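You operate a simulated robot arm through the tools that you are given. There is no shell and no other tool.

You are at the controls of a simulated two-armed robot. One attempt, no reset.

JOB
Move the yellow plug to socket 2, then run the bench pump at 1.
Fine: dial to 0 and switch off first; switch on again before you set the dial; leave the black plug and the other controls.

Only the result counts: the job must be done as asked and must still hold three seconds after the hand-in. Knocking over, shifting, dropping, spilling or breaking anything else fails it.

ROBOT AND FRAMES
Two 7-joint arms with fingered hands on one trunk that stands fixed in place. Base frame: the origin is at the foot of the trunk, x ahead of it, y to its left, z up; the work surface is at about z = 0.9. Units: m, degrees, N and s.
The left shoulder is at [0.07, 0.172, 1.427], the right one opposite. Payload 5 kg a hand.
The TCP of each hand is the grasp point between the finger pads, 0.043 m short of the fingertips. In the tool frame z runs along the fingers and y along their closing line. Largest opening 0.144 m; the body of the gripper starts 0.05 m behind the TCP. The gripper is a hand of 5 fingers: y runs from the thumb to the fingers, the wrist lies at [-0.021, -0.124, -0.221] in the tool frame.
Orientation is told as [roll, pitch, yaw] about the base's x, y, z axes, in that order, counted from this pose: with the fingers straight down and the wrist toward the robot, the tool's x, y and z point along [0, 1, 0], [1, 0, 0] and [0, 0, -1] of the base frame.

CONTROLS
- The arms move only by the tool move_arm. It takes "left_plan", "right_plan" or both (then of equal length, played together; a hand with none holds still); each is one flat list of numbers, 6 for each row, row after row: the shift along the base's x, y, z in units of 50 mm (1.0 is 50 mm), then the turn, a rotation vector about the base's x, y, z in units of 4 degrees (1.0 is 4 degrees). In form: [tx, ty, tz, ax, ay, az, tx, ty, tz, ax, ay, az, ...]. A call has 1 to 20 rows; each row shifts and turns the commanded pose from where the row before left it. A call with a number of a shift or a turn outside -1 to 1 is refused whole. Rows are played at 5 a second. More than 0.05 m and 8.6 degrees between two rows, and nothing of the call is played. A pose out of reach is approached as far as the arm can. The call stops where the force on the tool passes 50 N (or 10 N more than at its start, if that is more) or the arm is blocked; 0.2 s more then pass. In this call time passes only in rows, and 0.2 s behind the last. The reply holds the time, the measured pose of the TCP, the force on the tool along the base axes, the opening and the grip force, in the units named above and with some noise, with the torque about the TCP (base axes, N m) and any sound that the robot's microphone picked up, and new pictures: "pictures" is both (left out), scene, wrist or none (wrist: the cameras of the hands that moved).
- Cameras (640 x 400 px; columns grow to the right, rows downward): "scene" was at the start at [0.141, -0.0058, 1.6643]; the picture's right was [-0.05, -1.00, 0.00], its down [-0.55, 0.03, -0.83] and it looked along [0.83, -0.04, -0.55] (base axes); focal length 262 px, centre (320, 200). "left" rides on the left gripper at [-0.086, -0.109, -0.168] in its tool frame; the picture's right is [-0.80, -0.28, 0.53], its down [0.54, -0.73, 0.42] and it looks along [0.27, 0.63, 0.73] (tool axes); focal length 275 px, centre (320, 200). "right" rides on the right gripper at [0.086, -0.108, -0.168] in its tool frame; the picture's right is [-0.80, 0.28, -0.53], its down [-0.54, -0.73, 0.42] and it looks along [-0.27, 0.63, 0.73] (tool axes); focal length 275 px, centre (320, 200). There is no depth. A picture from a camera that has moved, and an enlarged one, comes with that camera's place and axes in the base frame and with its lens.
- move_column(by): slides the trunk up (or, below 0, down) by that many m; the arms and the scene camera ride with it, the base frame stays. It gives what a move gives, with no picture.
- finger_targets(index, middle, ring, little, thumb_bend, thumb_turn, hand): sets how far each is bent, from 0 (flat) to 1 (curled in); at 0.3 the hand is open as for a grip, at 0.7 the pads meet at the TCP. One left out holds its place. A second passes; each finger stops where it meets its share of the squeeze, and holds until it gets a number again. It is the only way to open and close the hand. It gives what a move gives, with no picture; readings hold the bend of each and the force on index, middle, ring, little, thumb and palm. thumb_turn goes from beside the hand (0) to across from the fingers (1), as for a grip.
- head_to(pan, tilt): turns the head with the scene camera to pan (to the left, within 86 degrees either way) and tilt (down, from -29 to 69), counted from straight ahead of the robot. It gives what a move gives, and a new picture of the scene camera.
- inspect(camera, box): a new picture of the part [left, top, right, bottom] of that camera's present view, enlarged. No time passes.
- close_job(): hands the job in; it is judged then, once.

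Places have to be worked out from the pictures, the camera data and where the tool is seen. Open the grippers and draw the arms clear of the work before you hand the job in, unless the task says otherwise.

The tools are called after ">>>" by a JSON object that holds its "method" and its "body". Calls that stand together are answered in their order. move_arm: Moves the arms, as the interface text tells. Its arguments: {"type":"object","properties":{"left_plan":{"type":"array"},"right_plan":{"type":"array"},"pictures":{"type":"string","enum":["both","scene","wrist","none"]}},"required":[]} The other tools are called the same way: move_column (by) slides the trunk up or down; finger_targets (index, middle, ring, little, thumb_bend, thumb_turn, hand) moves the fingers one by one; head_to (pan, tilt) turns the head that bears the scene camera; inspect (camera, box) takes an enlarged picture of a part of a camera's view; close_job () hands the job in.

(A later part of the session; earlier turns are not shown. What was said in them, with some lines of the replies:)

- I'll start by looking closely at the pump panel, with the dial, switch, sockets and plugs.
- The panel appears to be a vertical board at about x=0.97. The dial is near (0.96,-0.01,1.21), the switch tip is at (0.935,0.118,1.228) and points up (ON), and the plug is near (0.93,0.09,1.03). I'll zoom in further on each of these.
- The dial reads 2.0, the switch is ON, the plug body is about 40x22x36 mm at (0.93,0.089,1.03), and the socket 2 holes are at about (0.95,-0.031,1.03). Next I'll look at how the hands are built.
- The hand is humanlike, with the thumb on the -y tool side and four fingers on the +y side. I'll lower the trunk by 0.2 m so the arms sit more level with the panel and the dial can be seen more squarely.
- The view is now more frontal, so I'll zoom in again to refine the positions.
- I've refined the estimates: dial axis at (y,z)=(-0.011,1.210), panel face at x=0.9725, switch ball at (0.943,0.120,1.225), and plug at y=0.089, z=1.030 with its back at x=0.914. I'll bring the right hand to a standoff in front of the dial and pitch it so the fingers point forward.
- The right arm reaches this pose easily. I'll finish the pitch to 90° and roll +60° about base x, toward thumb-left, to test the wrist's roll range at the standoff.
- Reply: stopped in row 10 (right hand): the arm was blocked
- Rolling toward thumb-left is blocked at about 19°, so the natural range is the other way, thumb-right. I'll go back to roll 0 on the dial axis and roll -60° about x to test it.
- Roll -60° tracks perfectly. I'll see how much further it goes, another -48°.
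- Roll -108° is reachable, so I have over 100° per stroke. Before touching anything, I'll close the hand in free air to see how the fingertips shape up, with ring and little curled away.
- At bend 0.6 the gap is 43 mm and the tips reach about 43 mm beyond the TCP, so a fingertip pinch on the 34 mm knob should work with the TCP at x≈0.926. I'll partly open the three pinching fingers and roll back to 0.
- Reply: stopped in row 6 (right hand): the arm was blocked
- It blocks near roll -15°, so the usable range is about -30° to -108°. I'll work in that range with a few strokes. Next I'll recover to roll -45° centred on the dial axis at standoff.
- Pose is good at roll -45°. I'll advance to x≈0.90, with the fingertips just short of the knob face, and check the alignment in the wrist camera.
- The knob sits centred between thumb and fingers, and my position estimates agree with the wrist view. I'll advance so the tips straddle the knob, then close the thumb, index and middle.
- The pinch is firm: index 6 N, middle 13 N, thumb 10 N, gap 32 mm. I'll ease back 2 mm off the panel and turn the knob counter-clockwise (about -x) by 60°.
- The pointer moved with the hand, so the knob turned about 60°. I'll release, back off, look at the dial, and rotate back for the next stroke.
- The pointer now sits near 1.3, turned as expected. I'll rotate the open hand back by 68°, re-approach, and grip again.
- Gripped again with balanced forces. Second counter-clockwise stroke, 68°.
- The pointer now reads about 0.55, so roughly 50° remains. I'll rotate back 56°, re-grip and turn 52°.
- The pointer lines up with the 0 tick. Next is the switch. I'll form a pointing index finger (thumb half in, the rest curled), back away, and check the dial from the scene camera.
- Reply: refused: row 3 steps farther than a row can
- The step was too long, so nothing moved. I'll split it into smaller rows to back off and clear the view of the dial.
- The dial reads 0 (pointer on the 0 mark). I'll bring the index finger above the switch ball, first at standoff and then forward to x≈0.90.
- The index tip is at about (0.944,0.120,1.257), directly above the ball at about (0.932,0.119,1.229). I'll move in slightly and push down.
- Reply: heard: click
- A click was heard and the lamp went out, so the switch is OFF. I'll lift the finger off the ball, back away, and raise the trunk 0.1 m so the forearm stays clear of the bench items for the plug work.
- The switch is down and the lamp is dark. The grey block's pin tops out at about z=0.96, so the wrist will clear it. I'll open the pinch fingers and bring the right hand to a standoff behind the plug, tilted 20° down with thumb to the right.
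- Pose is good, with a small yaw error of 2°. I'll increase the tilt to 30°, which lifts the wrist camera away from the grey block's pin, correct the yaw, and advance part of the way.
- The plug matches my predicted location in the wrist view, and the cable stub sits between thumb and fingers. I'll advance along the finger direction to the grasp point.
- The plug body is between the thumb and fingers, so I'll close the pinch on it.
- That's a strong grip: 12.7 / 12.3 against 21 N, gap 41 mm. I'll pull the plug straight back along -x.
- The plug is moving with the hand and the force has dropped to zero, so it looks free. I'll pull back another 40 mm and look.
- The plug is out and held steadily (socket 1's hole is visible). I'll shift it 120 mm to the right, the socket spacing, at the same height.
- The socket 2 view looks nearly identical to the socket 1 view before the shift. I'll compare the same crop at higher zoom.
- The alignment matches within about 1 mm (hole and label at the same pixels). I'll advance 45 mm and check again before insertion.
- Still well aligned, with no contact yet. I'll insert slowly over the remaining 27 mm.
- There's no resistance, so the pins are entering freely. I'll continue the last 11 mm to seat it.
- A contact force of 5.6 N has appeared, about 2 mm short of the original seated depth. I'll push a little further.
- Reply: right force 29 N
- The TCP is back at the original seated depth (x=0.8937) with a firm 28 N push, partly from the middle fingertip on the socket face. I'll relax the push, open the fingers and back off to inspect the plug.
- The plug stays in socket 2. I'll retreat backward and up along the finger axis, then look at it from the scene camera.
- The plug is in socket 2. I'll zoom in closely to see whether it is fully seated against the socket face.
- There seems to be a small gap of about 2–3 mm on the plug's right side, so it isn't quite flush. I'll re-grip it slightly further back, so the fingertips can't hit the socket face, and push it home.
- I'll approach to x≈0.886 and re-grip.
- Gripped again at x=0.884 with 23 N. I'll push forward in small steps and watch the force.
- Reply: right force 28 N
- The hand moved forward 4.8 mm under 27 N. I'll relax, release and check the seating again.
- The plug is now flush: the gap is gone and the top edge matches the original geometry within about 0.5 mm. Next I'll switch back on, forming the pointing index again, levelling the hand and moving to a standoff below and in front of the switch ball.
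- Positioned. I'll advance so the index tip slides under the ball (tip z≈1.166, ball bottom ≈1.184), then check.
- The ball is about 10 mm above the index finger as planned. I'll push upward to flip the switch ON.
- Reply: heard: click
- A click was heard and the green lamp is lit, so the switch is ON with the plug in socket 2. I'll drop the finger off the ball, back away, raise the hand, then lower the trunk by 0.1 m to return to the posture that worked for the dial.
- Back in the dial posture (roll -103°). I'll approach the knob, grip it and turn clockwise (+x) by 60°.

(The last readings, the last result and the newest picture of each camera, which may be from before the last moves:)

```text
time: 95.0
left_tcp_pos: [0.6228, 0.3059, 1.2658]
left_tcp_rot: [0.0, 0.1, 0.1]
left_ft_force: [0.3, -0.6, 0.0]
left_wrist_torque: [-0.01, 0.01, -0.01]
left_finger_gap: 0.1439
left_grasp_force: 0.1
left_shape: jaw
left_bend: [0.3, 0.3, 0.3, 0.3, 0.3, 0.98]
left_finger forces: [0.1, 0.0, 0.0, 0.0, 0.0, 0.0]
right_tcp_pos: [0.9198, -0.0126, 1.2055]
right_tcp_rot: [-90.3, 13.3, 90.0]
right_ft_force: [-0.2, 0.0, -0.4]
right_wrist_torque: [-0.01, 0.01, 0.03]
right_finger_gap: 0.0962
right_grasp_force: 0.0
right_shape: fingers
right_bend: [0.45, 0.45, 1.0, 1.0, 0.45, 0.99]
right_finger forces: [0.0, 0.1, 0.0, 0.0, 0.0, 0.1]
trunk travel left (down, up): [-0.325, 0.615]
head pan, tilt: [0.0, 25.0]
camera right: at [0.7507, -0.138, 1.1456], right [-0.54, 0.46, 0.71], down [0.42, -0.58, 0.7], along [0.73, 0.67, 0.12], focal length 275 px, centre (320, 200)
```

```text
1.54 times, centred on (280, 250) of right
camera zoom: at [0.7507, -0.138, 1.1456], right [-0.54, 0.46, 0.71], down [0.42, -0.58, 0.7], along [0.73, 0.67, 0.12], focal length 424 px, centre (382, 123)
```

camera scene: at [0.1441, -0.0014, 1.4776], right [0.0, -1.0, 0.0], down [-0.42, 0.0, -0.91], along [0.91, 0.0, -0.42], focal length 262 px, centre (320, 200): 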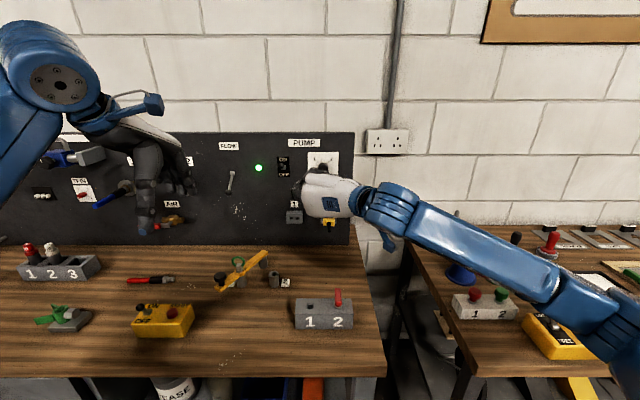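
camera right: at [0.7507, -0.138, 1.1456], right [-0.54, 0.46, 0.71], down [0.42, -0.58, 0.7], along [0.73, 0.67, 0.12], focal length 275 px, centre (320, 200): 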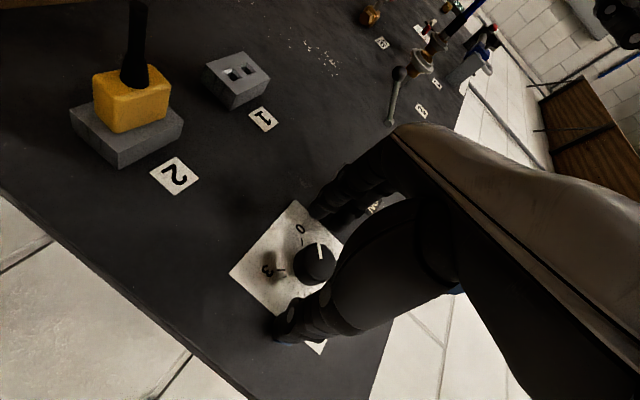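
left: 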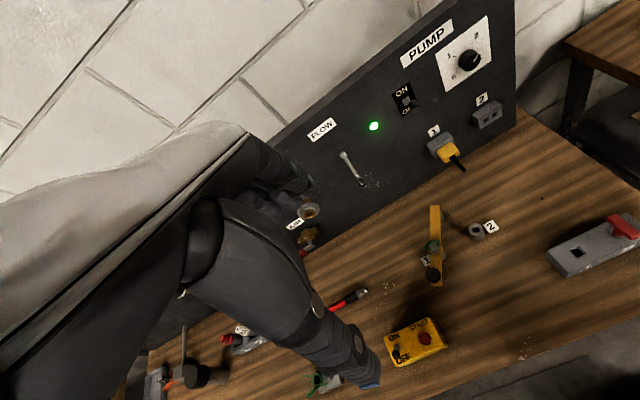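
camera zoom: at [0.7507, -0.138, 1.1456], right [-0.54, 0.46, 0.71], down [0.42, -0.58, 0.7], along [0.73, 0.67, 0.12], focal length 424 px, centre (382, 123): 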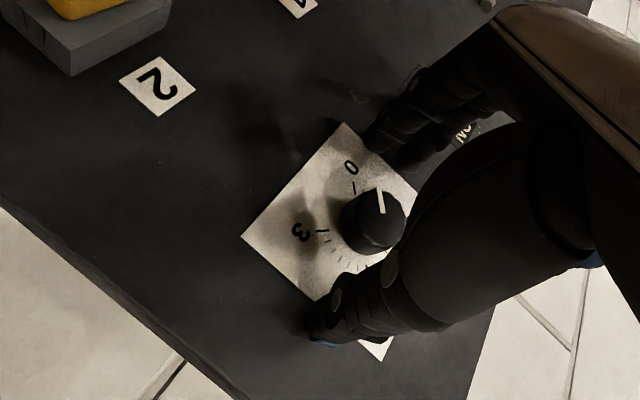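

The knob is centred, and the plug can be seen sitting flat on socket 2. Gripping the knob and turning +60°.

>>> {"method": "finger_targets", "body": {"hand": "right", "index": 0.7, "middle": 0.7, "thumb_bend": 0.7}}

>>> {"method": "move_arm", "body": {"right_plan": [0, 0.008, -0.002, 1, 0, 0, 0, 0.008, -0.001, 1, 0, 0, 0, 0.008, -0.001, 1, 0, 0, 0, 0.008, 0, 1, 0, 0, 0, 0.008, 0, 1, 0, 0, 0, 0.008, 0.001, 1, 0, 0, 0, 0.008, 0.002, 1, 0, 0, 0, 0.008, 0.002, 1, 0, 0, 0, 0.008, 0.003, 1, 0, 0, 0, 0.008, 0.003, 1, 0, 0, 0, 0.007, 0.004, 1, 0, 0, 0, 0.007, 0.004, 1, 0, 0, 0, 0.007, 0.005, 1, 0, 0, 0, 0.006, 0.005, 1, 0, 0, 0, 0.006, 0.006, 1, 0, 0], "pictures": "wrist"}}

>>> {"method": "inspect", "body": {"camera": "right", "box": [160, 120, 400, 380]}}

```text
time: 96.0
left_tcp_pos: [0.6233, 0.3073, 1.2647]
left_tcp_rot: [-0.1, 0.1, 0.2]
left_ft_force: [-0.4, -0.3, -0.1]
left_wrist_torque: [-0.02, -0.01, 0.04]
left_finger_gap: 0.1436
left_grasp_force: 0.0
left_shape: jaw
left_bend: [0.3, 0.3, 0.3, 0.3, 0.3, 0.98]
left_finger forces: [0.0, 0.0, 0.0, 0.0, 0.0, 0.1]
right_tcp_pos: [0.9188, -0.0111, 1.2044]
right_tcp_rot: [-90.2, 13.2, 90.2]
right_ft_force: [0.6, 5.1, -1.1]
right_wrist_torque: [-0.03, -0.01, 0.16]
right_finger_gap: 0.03
right_grasp_force: 11.7
right_shape: fingers
right_bend: [0.65, 0.65, 1.0, 1.0, 0.64, 1.0]
right_finger forces: [5.4, 8.6, 0.0, 0.0, 9.7, 0.0]
trunk travel left (down, up): [-0.325, 0.615]
head pan, tilt: [0.0, 25.0]
```

```text
time: 99.2
left_tcp_pos: [0.6224, 0.3075, 1.2653]
left_tcp_rot: [-0.2, 0.1, 0.1]
left_ft_force: [0.2, -0.2, -0.6]
left_wrist_torque: [-0.02, 0.0, -0.02]
left_finger_gap: 0.1436
left_grasp_force: 0.0
left_shape: jaw
left_bend: [0.3, 0.3, 0.3, 0.3, 0.3, 0.98]
left_finger forces: [0.0, 0.0, 0.0, 0.1, 0.1, 0.0]
right_tcp_pos: [0.9195, -0.0056, 1.2068]
right_tcp_rot: [-90.3, -46.7, 90.2]
right_ft_force: [-1.0, 5.5, 0.5]
right_wrist_torque: [-0.04, -0.08, 0.21]
right_finger_gap: 0.0294
right_grasp_force: 12.5
right_shape: fingers
right_bend: [0.65, 0.65, 1.0, 1.0, 0.64, 1.0]
right_finger forces: [7.5, 8.1, 0.0, 0.1, 9.6, 0.0]
trunk travel left (down, up): [-0.325, 0.615]
head pan, tilt: [0.0, 25.0]
camera right: at [0.7505, -0.018, 1.068], right [-0.54, -0.38, 0.75], down [0.42, -0.89, -0.15], along [0.73, 0.23, 0.64], focal length 275 px, centre (320, 200)
```

right: 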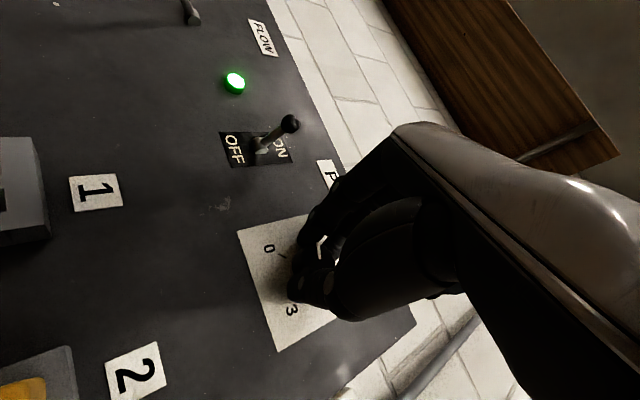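

```text
1.54 times, centred on (280, 250) of right
camera zoom: at [0.7505, -0.018, 1.068], right [-0.54, -0.38, 0.75], down [0.42, -0.89, -0.15], along [0.73, 0.23, 0.64], focal length 424 px, centre (382, 123)
```

zoom: 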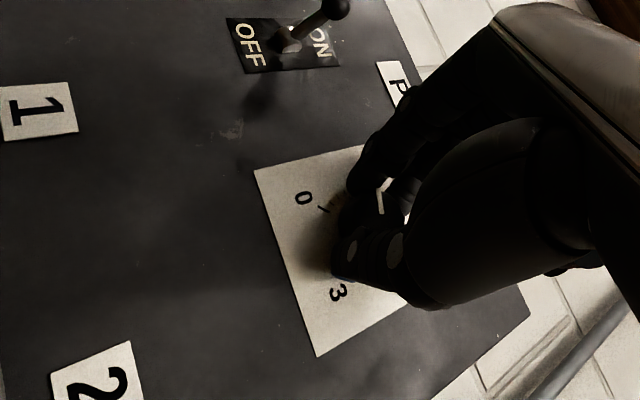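

>>> {"method": "finger_targets", "body": {"hand": "right", "index": 0.45, "middle": 0.45, "thumb_bend": 0.45}}

>>> {"method": "move_arm", "body": {"right_plan": [-0.3, 0, 0, 0, 0, 0, -0.3, 0, 0, 0, 0, 0, 0, -0.007, -0.003, -1, 0, 0, 0, -0.007, -0.003, -1, 0, 0, 0, -0.008, -0.002, -1, 0, 0, 0, -0.008, -0.002, -1, 0, 0, 0, -0.008, -0.001, -1, 0, 0, 0, -0.008, 0, -1, 0, 0, 0, -0.008, 0, -1, 0, 0, 0, -0.008, 0, -1, 0, 0, 0, -0.008, 0, -1, 0, 0], "pictures": "wrist"}}

>>> {"method": "inspect", "body": {"camera": "right", "box": [200, 200, 380, 340]}}

```text
time: 100.2
left_tcp_pos: [0.6238, 0.3064, 1.2665]
left_tcp_rot: [0.0, 0.0, 0.1]
left_ft_force: [0.3, 0.7, 0.2]
left_wrist_torque: [-0.05, 0.0, -0.01]
left_finger_gap: 0.1434
left_grasp_force: 0.0
left_shape: jaw
left_bend: [0.3, 0.3, 0.3, 0.3, 0.3, 0.98]
left_finger forces: [0.0, 0.1, 0.1, 0.0, 0.0, 0.1]
right_tcp_pos: [0.9187, -0.0068, 1.2058]
right_tcp_rot: [-90.2, -46.7, 90.1]
right_ft_force: [0.5, 0.0, 0.0]
right_wrist_torque: [-0.01, 0.0, -0.02]
right_finger_gap: 0.0957
right_grasp_force: 0.0
right_shape: fingers
right_bend: [0.45, 0.45, 1.0, 1.0, 0.45, 0.99]
right_finger forces: [0.0, 0.1, 0.1, 0.0, 0.0, 0.0]
trunk travel left (down, up): [-0.325, 0.615]
head pan, tilt: [0.0, 25.0]
```

```text
time: 102.6
left_tcp_pos: [0.6226, 0.3056, 1.2663]
left_tcp_rot: [0.1, 0.1, 0.0]
left_ft_force: [0.2, 0.5, 0.2]
left_wrist_torque: [0.0, -0.01, 0.0]
left_finger_gap: 0.1436
left_grasp_force: 0.2
left_shape: jaw
left_bend: [0.3, 0.3, 0.3, 0.3, 0.3, 0.98]
left_finger forces: [0.1, 0.0, 0.0, 0.0, 0.1, 0.0]
right_tcp_pos: [0.8876, -0.0108, 1.2061]
right_tcp_rot: [-90.2, -10.5, 90.1]
right_ft_force: [-0.6, 1.0, -0.8]
right_wrist_torque: [-0.01, -0.01, -0.01]
right_finger_gap: 0.0962
right_grasp_force: 0.0
right_shape: fingers
right_bend: [0.45, 0.45, 1.0, 1.0, 0.45, 0.99]
right_finger forces: [0.0, 0.0, 0.0, 0.0, 0.0, 0.0]
trunk travel left (down, up): [-0.325, 0.615]
head pan, tilt: [0.0, 25.0]
camera right: at [0.7205, -0.1025, 1.1005], right [-0.54, 0.13, 0.83], down [0.42, -0.81, 0.4], along [0.73, 0.57, 0.38], focal length 275 px, centre (320, 200)
```

right: 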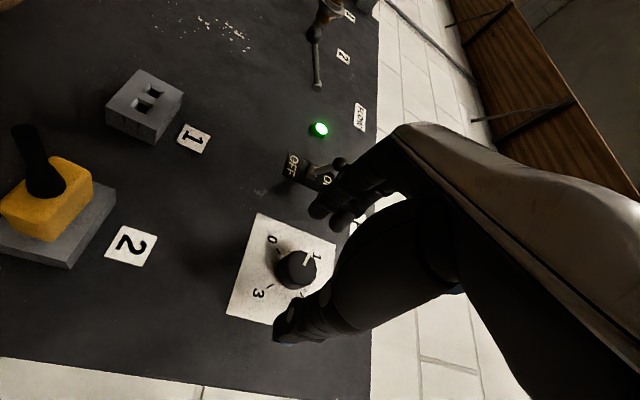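

```text
2.86 times, centred on (290, 270) of right
camera zoom: at [0.7205, -0.1025, 1.1005], right [-0.54, 0.13, 0.83], down [0.42, -0.81, 0.4], along [0.73, 0.57, 0.38], focal length 786 px, centre (406, 0)
```

zoom: 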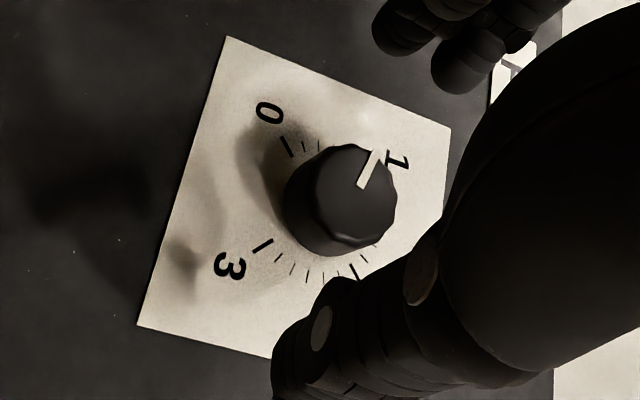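

>>> {"method": "inspect", "body": {"camera": "right", "box": [255, 230, 345, 300]}}

>>> {"method": "inspect", "body": {"camera": "scene", "box": [270, 135, 350, 185]}}

```text
5.71 times, centred on (300, 265) of right
camera zoom: at [0.7205, -0.1025, 1.1005], right [-0.54, 0.13, 0.83], down [0.42, -0.81, 0.4], along [0.73, 0.57, 0.38], focal length 1573 px, centre (434, -171)
```

zoom: 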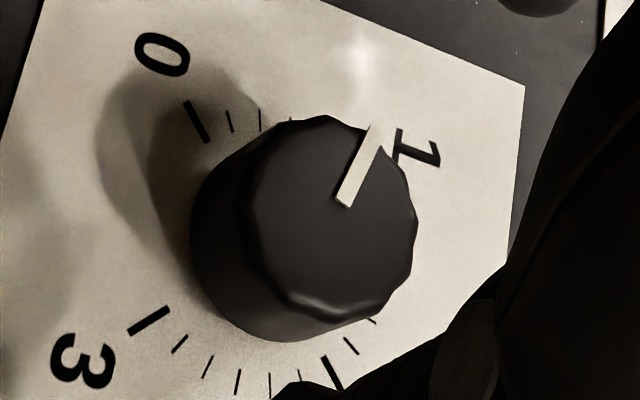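

```text
8.00 times, centred on (310, 160) of scene
camera zoom: at [0.144, -0.0014, 1.4776], right [0.0, -1.0, 0.0], down [-0.42, 0.0, -0.91], along [0.91, 0.0, -0.42], focal length 2095 px, centre (400, 520)
```

zoom: 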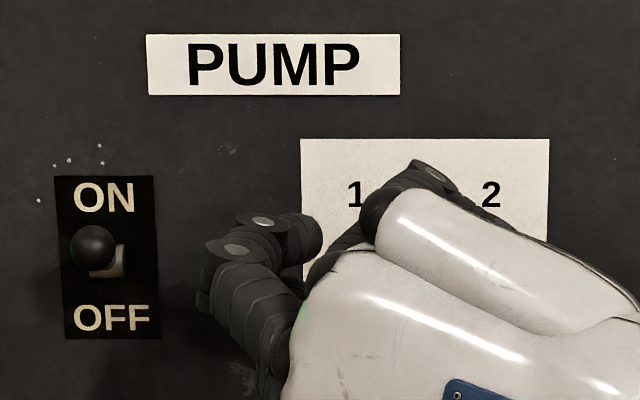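

The pointer is at about -79° (value ~0.62), so roughly 34° remains. I'll re-approach, grip and turn +35°.

>>> {"method": "move_arm", "body": {"right_plan": [0.32, 0.01, -0.015, 0, 0, 0, 0.32, 0.01, -0.015, 0, 0, 0], "pictures": "none"}}

>>> {"method": "finger_targets", "body": {"hand": "right", "index": 0.7, "middle": 0.7, "thumb_bend": 0.7}}

>>> {"method": "inspect", "body": {"camera": "right", "box": [255, 210, 355, 310]}}

>>> {"method": "move_arm", "body": {"right_plan": [0, 0.008, 0.002, 1, 0, 0, 0, 0.008, 0.002, 1, 0, 0, 0, 0.008, 0.003, 1, 0, 0, 0, 0.007, 0.003, 1, 0, 0, 0, 0.007, 0.004, 1, 0, 0, 0, 0.007, 0.005, 1, 0, 0, 0, 0.006, 0.005, 1, 0, 0, 0, 0.006, 0.006, 1, 0, 0, 0, 0.004, 0.004, 0.75, 0, 0], "pictures": "none"}}

>>> {"method": "inspect", "body": {"camera": "right", "box": [255, 210, 355, 310]}}

```text
time: 103.2
left_tcp_pos: [0.6229, 0.3068, 1.2659]
left_tcp_rot: [0.0, 0.1, 0.0]
left_ft_force: [-1.3, 0.2, -0.2]
left_wrist_torque: [-0.01, -0.01, 0.01]
left_finger_gap: 0.1437
left_grasp_force: 0.0
left_shape: jaw
left_bend: [0.3, 0.3, 0.3, 0.3, 0.3, 0.98]
left_finger forces: [0.0, 0.0, 0.0, 0.0, 0.0, 0.0]
right_tcp_pos: [0.9215, -0.0095, 1.2035]
right_tcp_rot: [-90.2, -10.7, 90.1]
right_ft_force: [-1.0, -0.9, -0.2]
right_wrist_torque: [-0.06, 0.02, 0.02]
right_finger_gap: 0.0961
right_grasp_force: 0.1
right_shape: fingers
right_bend: [0.45, 0.45, 1.0, 1.0, 0.45, 0.99]
right_finger forces: [0.1, 1.2, 0.0, 0.0, 0.0, 0.0]
trunk travel left (down, up): [-0.325, 0.615]
head pan, tilt: [0.0, 25.0]
```

```text
time: 104.2
left_tcp_pos: [0.6225, 0.307, 1.2665]
left_tcp_rot: [0.0, 0.1, 0.1]
left_ft_force: [0.1, -0.4, -0.1]
left_wrist_torque: [-0.01, -0.01, 0.02]
left_finger_gap: 0.1436
left_grasp_force: 0.1
left_shape: jaw
left_bend: [0.3, 0.3, 0.3, 0.3, 0.3, 0.98]
left_finger forces: [0.1, 0.0, 0.0, 0.1, 0.1, 0.1]
right_tcp_pos: [0.9202, -0.0084, 1.2037]
right_tcp_rot: [-90.2, -10.6, 90.2]
right_ft_force: [-0.3, 5.6, 3.4]
right_wrist_torque: [-0.02, -0.12, 0.19]
right_finger_gap: 0.0297
right_grasp_force: 12.3
right_shape: fingers
right_bend: [0.65, 0.65, 1.0, 1.0, 0.64, 1.0]
right_finger forces: [5.2, 9.3, 0.0, 0.1, 9.2, 0.0]
trunk travel left (down, up): [-0.325, 0.615]
head pan, tilt: [0.0, 25.0]
```

```text
4.00 times, centred on (305, 260) of right
camera zoom: at [0.7527, -0.1, 1.0988], right [-0.54, 0.13, 0.83], down [0.42, -0.81, 0.4], along [0.73, 0.57, 0.38], focal length 1101 px, centre (380, -40)
```

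zoom: 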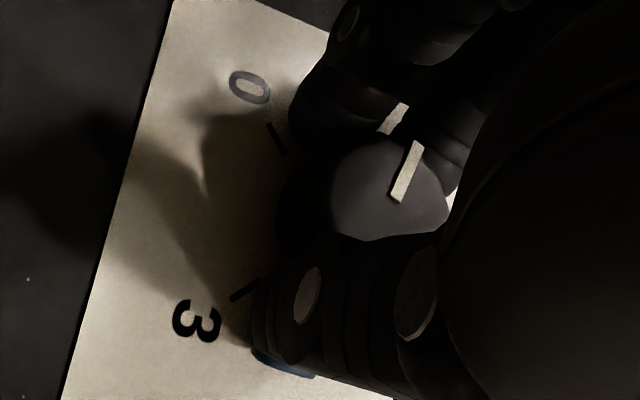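

```text
time: 106.2
left_tcp_pos: [0.6223, 0.3067, 1.2659]
left_tcp_rot: [-0.2, 0.0, 0.2]
left_ft_force: [0.6, -0.9, -0.8]
left_wrist_torque: [0.03, -0.01, -0.02]
left_finger_gap: 0.1437
left_grasp_force: 0.1
left_shape: jaw
left_bend: [0.3, 0.3, 0.3, 0.3, 0.3, 0.98]
left_finger forces: [0.1, 0.1, 0.0, 0.0, 0.1, 0.1]
right_tcp_pos: [0.9211, -0.0046, 1.2055]
right_tcp_rot: [-90.2, -45.7, 90.2]
right_ft_force: [0.3, 5.2, 2.1]
right_wrist_torque: [-0.05, -0.13, 0.19]
right_finger_gap: 0.0296
right_grasp_force: 12.3
right_shape: fingers
right_bend: [0.65, 0.65, 1.0, 1.0, 0.64, 1.0]
right_finger forces: [6.7, 8.8, 0.0, 0.0, 8.9, 0.0]
trunk travel left (down, up): [-0.325, 0.615]
head pan, tilt: [0.0, 25.0]
```

```text
4.00 times, centred on (305, 260) of right
camera zoom: at [0.7524, -0.02, 1.0675], right [-0.54, -0.37, 0.76], down [0.42, -0.9, -0.14], along [0.73, 0.25, 0.64], focal length 1101 px, centre (380, -40)
```

zoom: 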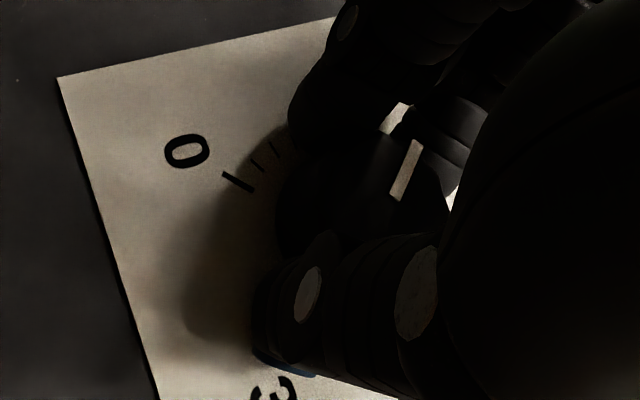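

The pointer kept its place in the hand, so there was no slip. I'll release, back off and clear the view to read the dial from the scene camera.

>>> {"method": "finger_targets", "body": {"hand": "right", "index": 0.45, "middle": 0.45, "thumb_bend": 0.45}}

>>> {"method": "move_arm", "body": {"right_plan": [-0.4, 0, 0, 0, 0, 0, -0.6, 0, 0, 0, 0, 0, -0.7, 0, 0, 0, 0, 0, -0.4, -0.6, 0, -1, 0, 0, 0, -0.8, 0, -1, 0, 0, 0, -0.8, 0, -1, 0, 0, 0, -0.8, 0, -1, 0, 0, 0, 0, 0, -1, 0, 0, 0, 0, 0, -1, 0, 0, 0, 0, 0, -1, 0, 0, 0, 0, 0, -1, 0, 0, 0, 0, 0, -1, 0, 0], "pictures": "both"}}

>>> {"method": "inspect", "body": {"camera": "scene", "box": [270, 135, 350, 185]}}

>>> {"method": "inspect", "body": {"camera": "scene", "box": [303, 150, 343, 175]}}

>>> {"method": "inspect", "body": {"camera": "scene", "box": [275, 195, 355, 245]}}

```text
time: 107.2
left_tcp_pos: [0.6234, 0.3067, 1.2658]
left_tcp_rot: [0.0, 0.1, 0.1]
left_ft_force: [-0.1, -0.5, 0.5]
left_wrist_torque: [-0.01, 0.0, 0.02]
left_finger_gap: 0.1436
left_grasp_force: 0.1
left_shape: jaw
left_bend: [0.3, 0.3, 0.3, 0.3, 0.3, 0.98]
left_finger forces: [0.0, 0.0, 0.1, 0.1, 0.0, 0.0]
right_tcp_pos: [0.9212, -0.0052, 1.2041]
right_tcp_rot: [-90.3, -45.7, 90.1]
right_ft_force: [-0.1, 0.3, -0.2]
right_wrist_torque: [0.01, -0.03, -0.01]
right_finger_gap: 0.096
right_grasp_force: 0.0
right_shape: fingers
right_bend: [0.45, 0.45, 1.0, 1.0, 0.45, 0.99]
right_finger forces: [0.0, 0.4, 0.0, 0.1, 0.0, 0.0]
trunk travel left (down, up): [-0.325, 0.615]
head pan, tilt: [0.0, 25.0]
```

```text
time: 109.8
left_tcp_pos: [0.621, 0.3059, 1.2663]
left_tcp_rot: [0.0, 0.0, 0.1]
left_ft_force: [0.8, 0.8, -0.7]
left_wrist_torque: [0.03, -0.01, -0.01]
left_finger_gap: 0.1435
left_grasp_force: 0.0
left_shape: jaw
left_bend: [0.3, 0.3, 0.3, 0.3, 0.3, 0.98]
left_finger forces: [0.1, 0.0, 0.0, 0.1, 0.0, 0.1]
right_tcp_pos: [0.8165, -0.1573, 1.2052]
right_tcp_rot: [-90.2, -9.8, 90.0]
right_ft_force: [-0.5, 0.0, -0.9]
right_wrist_torque: [0.0, -0.03, 0.0]
right_finger_gap: 0.0963
right_grasp_force: 0.1
right_shape: fingers
right_bend: [0.45, 0.45, 1.0, 1.0, 0.45, 0.99]
right_finger forces: [0.1, 0.0, 0.0, 0.0, 0.1, 0.0]
trunk travel left (down, up): [-0.325, 0.615]
head pan, tilt: [0.0, 25.0]
camera scene: at [0.1438, -0.0015, 1.4776], right [0.0, -1.0, 0.0], down [-0.42, 0.0, -0.91], along [0.91, 0.0, -0.42], focal length 262 px, centre (320, 200)
camera right: at [0.6472, -0.2495, 1.1021], right [-0.54, 0.15, 0.83], down [0.42, -0.81, 0.41], along [0.73, 0.57, 0.37], focal length 275 px, centre (320, 200)
```

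scene: 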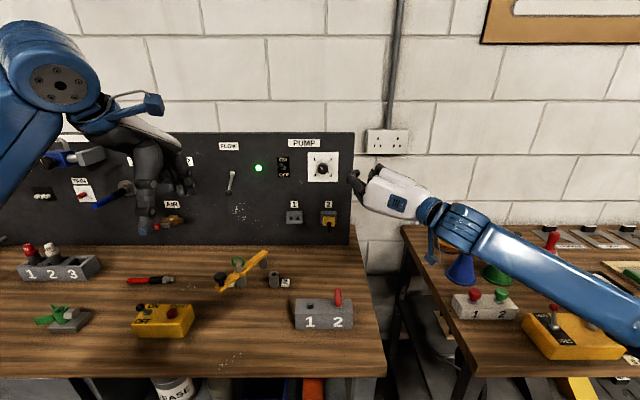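
right: 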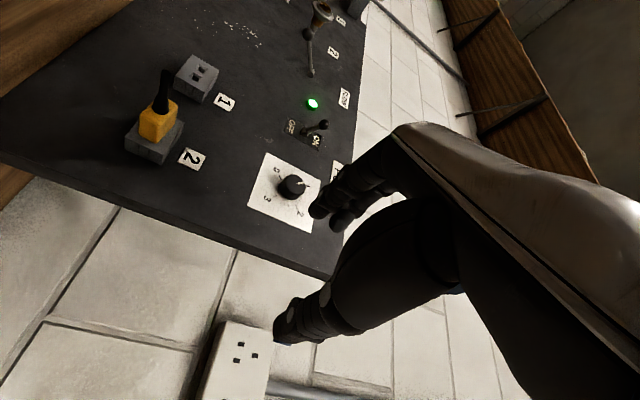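

```text
8.00 times, centred on (310, 160) of scene
camera zoom: at [0.1438, -0.0015, 1.4776], right [0.0, -1.0, 0.0], down [-0.42, 0.0, -0.91], along [0.91, 0.0, -0.42], focal length 2095 px, centre (400, 520)
```

zoom: 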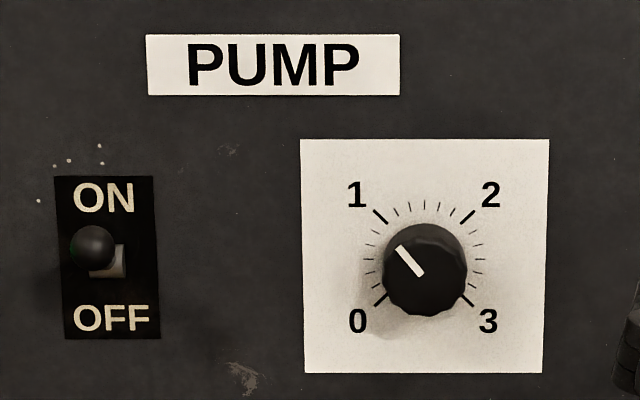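

```text
16.00 times, centred on (323, 162) of scene
camera zoom: at [0.1438, -0.0015, 1.4776], right [0.0, -1.0, 0.0], down [-0.42, 0.0, -0.91], along [0.91, 0.0, -0.42], focal length 4190 px, centre (272, 800)
```

zoom: 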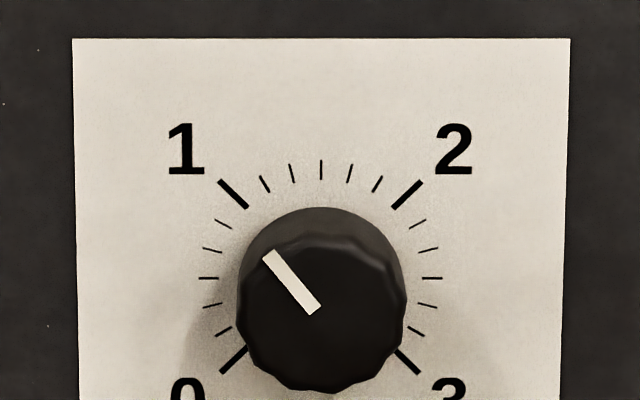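

```text
8.00 times, centred on (315, 220) of scene
camera zoom: at [0.1438, -0.0015, 1.4776], right [0.0, -1.0, 0.0], down [-0.42, 0.0, -0.91], along [0.91, 0.0, -0.42], focal length 2095 px, centre (360, 40)
```

zoom: 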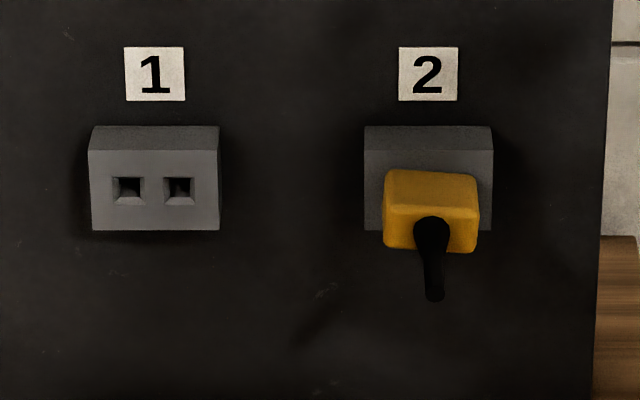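

Scene reading: the pointer is at -37.5°, i.e. about 1.08, slightly past the "1" mark (-45°). The switch is ON and the plug looks seated in socket 2. I'll go back and turn it counter-clockwise by 7.3°.

>>> {"method": "move_arm", "body": {"right_plan": [0, 0.735, 0, 0, 0, 0, 0, 0.735, 0, 0, 0, 0, 0, 0.735, 0, 0, 0, 0, 0, 0.735, 0, 0, 0, 0, 0.6, 0, 0, 0, 0, 0, 0.6, 0, 0, 0, 0, 0, 0.5, 0, 0, 0, 0, 0, 0.34, 0, 0, 0, 0, 0], "pictures": "wrist"}}

>>> {"method": "inspect", "body": {"camera": "right", "box": [160, 120, 400, 380]}}

```text
time: 111.6
left_tcp_pos: [0.6222, 0.3064, 1.2656]
left_tcp_rot: [-0.1, 0.1, 0.1]
left_ft_force: [0.3, 0.2, -0.3]
left_wrist_torque: [0.0, 0.02, 0.02]
left_finger_gap: 0.1434
left_grasp_force: 0.1
left_shape: jaw
left_bend: [0.3, 0.3, 0.3, 0.3, 0.3, 0.98]
left_finger forces: [0.1, 0.1, 0.1, 0.1, 0.1, 0.0]
right_tcp_pos: [0.9199, -0.0085, 1.205]
right_tcp_rot: [-90.2, -9.7, 90.1]
right_ft_force: [0.2, 0.3, 0.0]
right_wrist_torque: [0.02, -0.03, 0.02]
right_finger_gap: 0.0962
right_grasp_force: 0.1
right_shape: fingers
right_bend: [0.45, 0.45, 1.0, 1.0, 0.45, 0.99]
right_finger forces: [0.1, 0.1, 0.0, 0.0, 0.0, 0.0]
trunk travel left (down, up): [-0.325, 0.615]
head pan, tilt: [0.0, 25.0]
camera right: at [0.7509, -0.1016, 1.1015], right [-0.54, 0.14, 0.83], down [0.42, -0.81, 0.41], along [0.73, 0.57, 0.37], focal length 275 px, centre (320, 200)
```

right: 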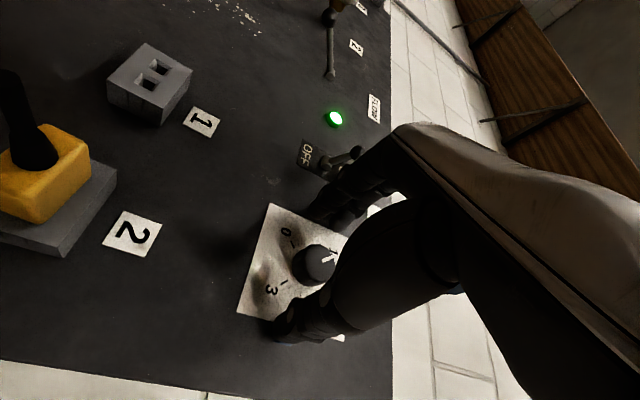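

```text
1.54 times, centred on (280, 250) of right
camera zoom: at [0.7509, -0.1016, 1.1015], right [-0.54, 0.14, 0.83], down [0.42, -0.81, 0.41], along [0.73, 0.57, 0.37], focal length 424 px, centre (382, 123)
```

zoom: 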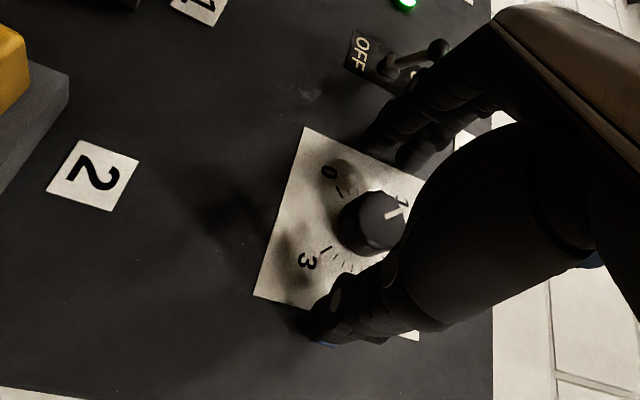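

>>> {"method": "finger_targets", "body": {"hand": "right", "index": 0.7, "middle": 0.7, "thumb_bend": 0.7}}

>>> {"method": "move_arm", "body": {"right_plan": [0, -0.004, -0.001, -0.45, 0, 0, 0, -0.004, -0.001, -0.45, 0, 0, 0, -0.004, -0.001, -0.45, 0, 0, 0, -0.004, -0.001, -0.45, 0, 0], "pictures": "none"}}

>>> {"method": "finger_targets", "body": {"hand": "right", "index": 0.45, "middle": 0.45, "thumb_bend": 0.45}}

>>> {"method": "move_arm", "body": {"right_plan": [-0.4, 0, 0, 0, 0, 0, -0.6, 0, 0, 0, 0, 0, -0.7, 0, 0, 0, 0, 0, -0.4, -0.6, 0, 0, 0, 0, 0, -0.8, 0, 0, 0, 0, 0, -0.8, 0, 0, 0, 0, 0, -0.8, 0, 0, 0, 0, 0, -0.5, 0, 0, 0, 0], "pictures": "both"}}

>>> {"method": "inspect", "body": {"camera": "scene", "box": [303, 150, 343, 175]}}

```text
time: 112.6
left_tcp_pos: [0.6218, 0.3068, 1.2657]
left_tcp_rot: [0.0, 0.1, 0.1]
left_ft_force: [0.5, -0.2, -0.2]
left_wrist_torque: [-0.01, 0.01, -0.01]
left_finger_gap: 0.1436
left_grasp_force: 0.0
left_shape: jaw
left_bend: [0.3, 0.3, 0.3, 0.3, 0.3, 0.98]
left_finger forces: [0.1, 0.0, 0.0, 0.0, 0.0, 0.1]
right_tcp_pos: [0.9175, -0.0063, 1.2053]
right_tcp_rot: [-90.3, -9.6, 90.2]
right_ft_force: [1.0, 1.6, 0.6]
right_wrist_torque: [-0.01, -0.08, 0.12]
right_finger_gap: 0.031
right_grasp_force: 11.5
right_shape: fingers
right_bend: [0.65, 0.65, 1.0, 1.0, 0.63, 1.0]
right_finger forces: [4.7, 7.6, 0.0, 0.1, 10.3, 0.0]
trunk travel left (down, up): [-0.325, 0.615]
head pan, tilt: [0.0, 25.0]
```

```text
time: 113.6
left_tcp_pos: [0.6238, 0.3071, 1.264]
left_tcp_rot: [-0.1, 0.1, 0.1]
left_ft_force: [0.6, 0.2, -0.2]
left_wrist_torque: [0.0, 0.0, 0.01]
left_finger_gap: 0.1436
left_grasp_force: 0.0
left_shape: jaw
left_bend: [0.3, 0.3, 0.3, 0.3, 0.3, 0.98]
left_finger forces: [0.0, 0.0, 0.0, 0.1, 0.0, 0.0]
right_tcp_pos: [0.9187, -0.009, 1.2052]
right_tcp_rot: [-90.2, -2.4, 90.1]
right_ft_force: [2.6, 5.0, 0.7]
right_wrist_torque: [-0.02, -0.06, 0.22]
right_finger_gap: 0.0308
right_grasp_force: 11.5
right_shape: fingers
right_bend: [0.65, 0.65, 1.0, 1.0, 0.64, 1.0]
right_finger forces: [5.6, 8.7, 0.1, 0.0, 9.0, 0.1]
trunk travel left (down, up): [-0.325, 0.615]
head pan, tilt: [0.0, 25.0]
```

```text
time: 114.6
left_tcp_pos: [0.6227, 0.307, 1.267]
left_tcp_rot: [0.0, 0.1, 0.0]
left_ft_force: [0.1, 0.0, -0.2]
left_wrist_torque: [0.01, 0.01, -0.02]
left_finger_gap: 0.1437
left_grasp_force: 0.2
left_shape: jaw
left_bend: [0.3, 0.3, 0.3, 0.3, 0.3, 0.98]
left_finger forces: [0.0, 0.0, 0.1, 0.0, 0.1, 0.0]
right_tcp_pos: [0.9187, -0.0096, 1.2051]
right_tcp_rot: [-90.2, -2.5, 90.2]
right_ft_force: [-0.2, -1.1, -0.5]
right_wrist_torque: [0.0, 0.0, 0.0]
right_finger_gap: 0.0957
right_grasp_force: 0.0
right_shape: fingers
right_bend: [0.45, 0.45, 1.0, 1.0, 0.45, 0.99]
right_finger forces: [0.1, 0.1, 0.0, 0.1, 0.1, 0.0]
trunk travel left (down, up): [-0.325, 0.615]
head pan, tilt: [0.0, 25.0]
```

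```text
time: 116.4
left_tcp_pos: [0.6224, 0.3065, 1.2665]
left_tcp_rot: [0.0, -0.1, 0.0]
left_ft_force: [-0.1, 0.2, -0.2]
left_wrist_torque: [0.0, -0.01, 0.0]
left_finger_gap: 0.1437
left_grasp_force: 0.1
left_shape: jaw
left_bend: [0.3, 0.3, 0.3, 0.3, 0.3, 0.98]
left_finger forces: [0.0, 0.0, 0.1, 0.1, 0.0, 0.0]
right_tcp_pos: [0.8129, -0.1852, 1.203]
right_tcp_rot: [-90.2, -2.5, 90.1]
right_ft_force: [-0.1, -0.1, -0.7]
right_wrist_torque: [-0.02, 0.02, 0.01]
right_finger_gap: 0.0959
right_grasp_force: 0.1
right_shape: fingers
right_bend: [0.45, 0.45, 1.0, 1.0, 0.45, 0.99]
right_finger forces: [0.1, 0.0, 0.0, 0.0, 0.1, 0.0]
trunk travel left (down, up): [-0.325, 0.615]
head pan, tilt: [0.0, 25.0]
camera scene: at [0.1439, -0.0018, 1.4776], right [0.0, -1.0, 0.0], down [-0.42, 0.0, -0.91], along [0.91, 0.0, -0.42], focal length 262 px, centre (320, 200)
camera right: at [0.6445, -0.2907, 1.1125], right [-0.54, 0.25, 0.81], down [0.42, -0.75, 0.51], along [0.73, 0.62, 0.3], focal length 275 px, centre (320, 200)
```

scene: 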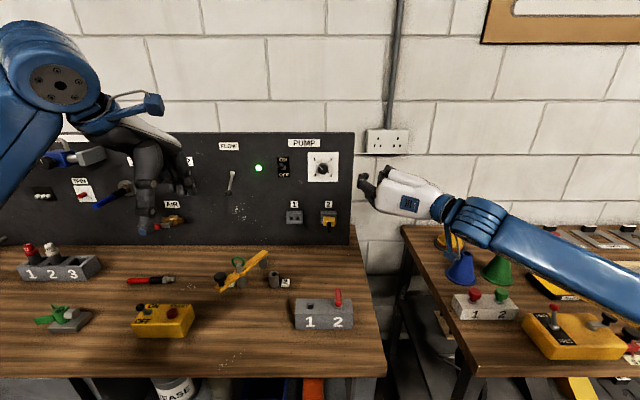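
right: 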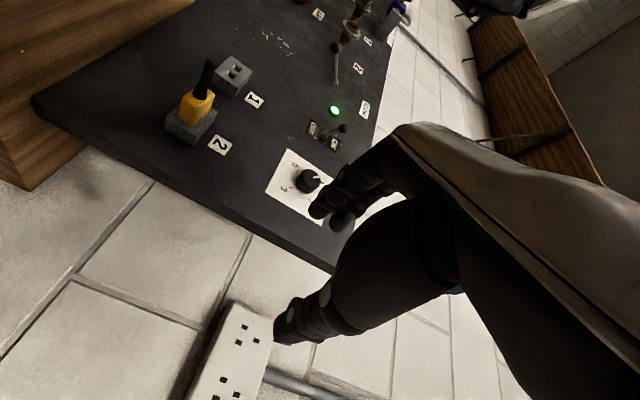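

```text
16.00 times, centred on (323, 162) of scene
camera zoom: at [0.1439, -0.0018, 1.4776], right [0.0, -1.0, 0.0], down [-0.42, 0.0, -0.91], along [0.91, 0.0, -0.42], focal length 4190 px, centre (272, 800)
```

zoom: 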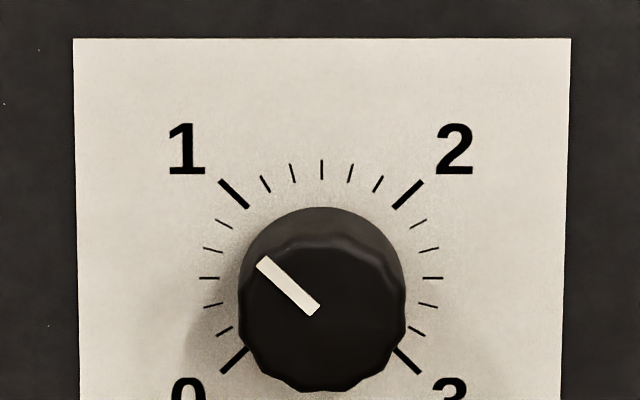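

The dial now reads 1.00 (pointer at -44.5°), the lamp is green, the switch is ON and the plug is seated in socket 2. I'll draw the right arm clear and open the hand.

>>> {"method": "move_arm", "body": {"right_plan": [-0.5, -0.3, 0.4, 0, 0, 0, -0.5, -0.3, 0.4, 0, 0, 0, -0.5, -0.3, 0.4, 0, 0, 0, -0.4, -0.2, 0.3, 0, 0, 0], "pictures": "none"}}

>>> {"method": "finger_targets", "body": {"hand": "right", "index": 0.3, "middle": 0.3, "ring": 0.3, "little": 0.3, "thumb_bend": 0.3}}

>>> {"method": "head_to", "body": {"pan": 0, "tilt": 30}}

>>> {"method": "inspect", "body": {"camera": "scene", "box": [230, 110, 370, 230]}}

```text
time: 117.4
left_tcp_pos: [0.6208, 0.3057, 1.2668]
left_tcp_rot: [0.0, -0.1, 0.1]
left_ft_force: [-0.3, -0.5, 0.4]
left_wrist_torque: [0.0, -0.02, 0.01]
left_finger_gap: 0.1437
left_grasp_force: 0.0
left_shape: jaw
left_bend: [0.3, 0.3, 0.3, 0.3, 0.3, 0.98]
left_finger forces: [0.0, 0.0, 0.1, 0.0, 0.0, 0.1]
right_tcp_pos: [0.7157, -0.2403, 1.2805]
right_tcp_rot: [-90.2, -2.5, 90.1]
right_ft_force: [-0.3, -0.2, -0.1]
right_wrist_torque: [0.03, -0.02, -0.04]
right_finger_gap: 0.096
right_grasp_force: 0.2
right_shape: fingers
right_bend: [0.45, 0.45, 1.0, 1.0, 0.45, 0.99]
right_finger forces: [0.0, 0.0, 0.1, 0.1, 0.1, 0.1]
trunk travel left (down, up): [-0.325, 0.615]
head pan, tilt: [0.0, 25.0]
```

```text
time: 118.4
left_tcp_pos: [0.6228, 0.3065, 1.2656]
left_tcp_rot: [0.1, 0.0, 0.1]
left_ft_force: [-0.6, 0.6, 0.0]
left_wrist_torque: [-0.02, -0.06, 0.02]
left_finger_gap: 0.1438
left_grasp_force: 0.0
left_shape: jaw
left_bend: [0.3, 0.3, 0.3, 0.3, 0.3, 0.98]
left_finger forces: [0.0, 0.0, 0.1, 0.1, 0.1, 0.0]
right_tcp_pos: [0.7176, -0.2399, 1.2806]
right_tcp_rot: [-90.1, -2.5, 90.1]
right_ft_force: [-0.5, -0.1, 0.5]
right_wrist_torque: [0.0, -0.01, 0.03]
right_finger_gap: 0.1491
right_grasp_force: 0.0
right_shape: fingers
right_bend: [0.3, 0.3, 0.3, 0.3, 0.3, 0.98]
right_finger forces: [0.0, 0.0, 0.1, 0.0, 0.0, 0.0]
trunk travel left (down, up): [-0.325, 0.615]
head pan, tilt: [0.0, 25.0]
```

```text
time: 119.1
left_tcp_pos: [0.6236, 0.3074, 1.2662]
left_tcp_rot: [0.0, 0.2, 0.1]
left_ft_force: [0.5, 0.0, 0.2]
left_wrist_torque: [-0.02, -0.01, 0.03]
left_finger_gap: 0.1435
left_grasp_force: 0.0
left_shape: jaw
left_bend: [0.3, 0.3, 0.3, 0.3, 0.3, 0.98]
left_finger forces: [0.0, 0.1, 0.0, 0.0, 0.0, 0.1]
right_tcp_pos: [0.7175, -0.2402, 1.279]
right_tcp_rot: [-90.3, -2.5, 90.0]
right_ft_force: [-0.3, 0.2, 0.3]
right_wrist_torque: [0.02, 0.0, 0.04]
right_finger_gap: 0.149
right_grasp_force: 0.1
right_shape: fingers
right_bend: [0.3, 0.3, 0.3, 0.3, 0.3, 0.98]
right_finger forces: [0.0, 0.0, 0.0, 0.1, 0.0, 0.0]
trunk travel left (down, up): [-0.325, 0.615]
head pan, tilt: [0.0, 30.0]
camera scene: at [0.1425, -0.0015, 1.4697], right [0.0, -1.0, 0.0], down [-0.5, 0.0, -0.87], along [0.87, 0.0, -0.5], focal length 262 px, centre (320, 200)
```

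scene: 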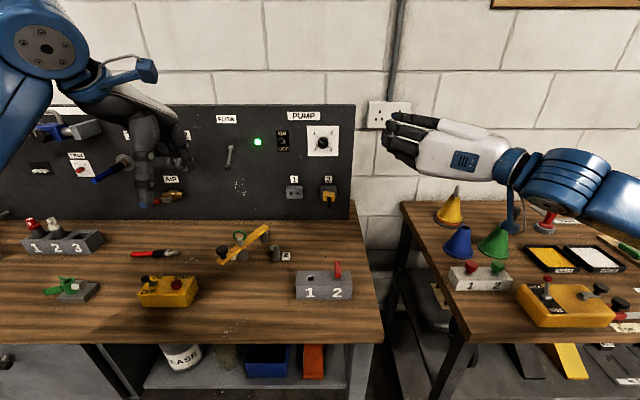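

```text
3.33 times, centred on (300, 170) of scene
camera zoom: at [0.1425, -0.0015, 1.4697], right [0.0, -1.0, 0.0], down [-0.5, 0.0, -0.87], along [0.87, 0.0, -0.5], focal length 873 px, centre (387, 300)
```

zoom: 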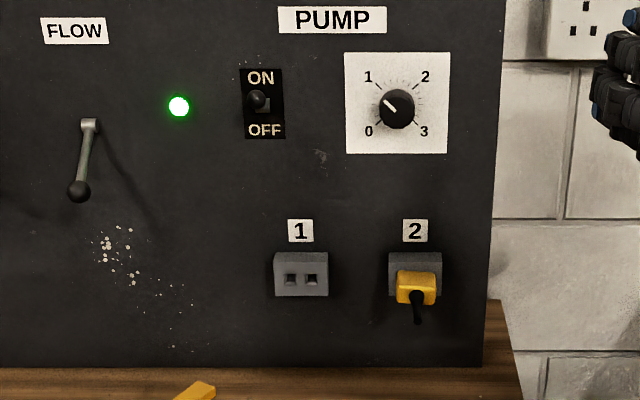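

The final view shows the yellow plug in socket 2, lamp green, switch ON and dial at 1. Both hands are open and clear and the other items are undisturbed, so I'm handing in the job.

>>> {"method": "close_job", "body": {}}

```text
The job is handed in.
```

The yellow plug is in socket 2 and the pump is switched on with the dial at 1. I handed the job in; I haven't seen the verdict.

- **Order:** I turned the dial to 0 and switched off first. Then I moved the plug, switched on again, and set the dial last. The switch clicked both times, and the green lamp went out and came back on.
- **Dial:** it first came out at about 1.08, so I went back and corrected it. The last reading was 1.00, within what the camera can show.
- **Plug:** the first push left a gap of 2–3 mm, so I gripped it again and pressed it home. It now sits as deep as it did in socket 1, but it is rolled about 3–4° in the socket. I left that alone because straightening it would have meant handling the plug with the switch on.

I didn't touch any other control, and nothing else looks disturbed in the last picture. I never spotted a separate black plug. Both hands are open and clear of the panel.
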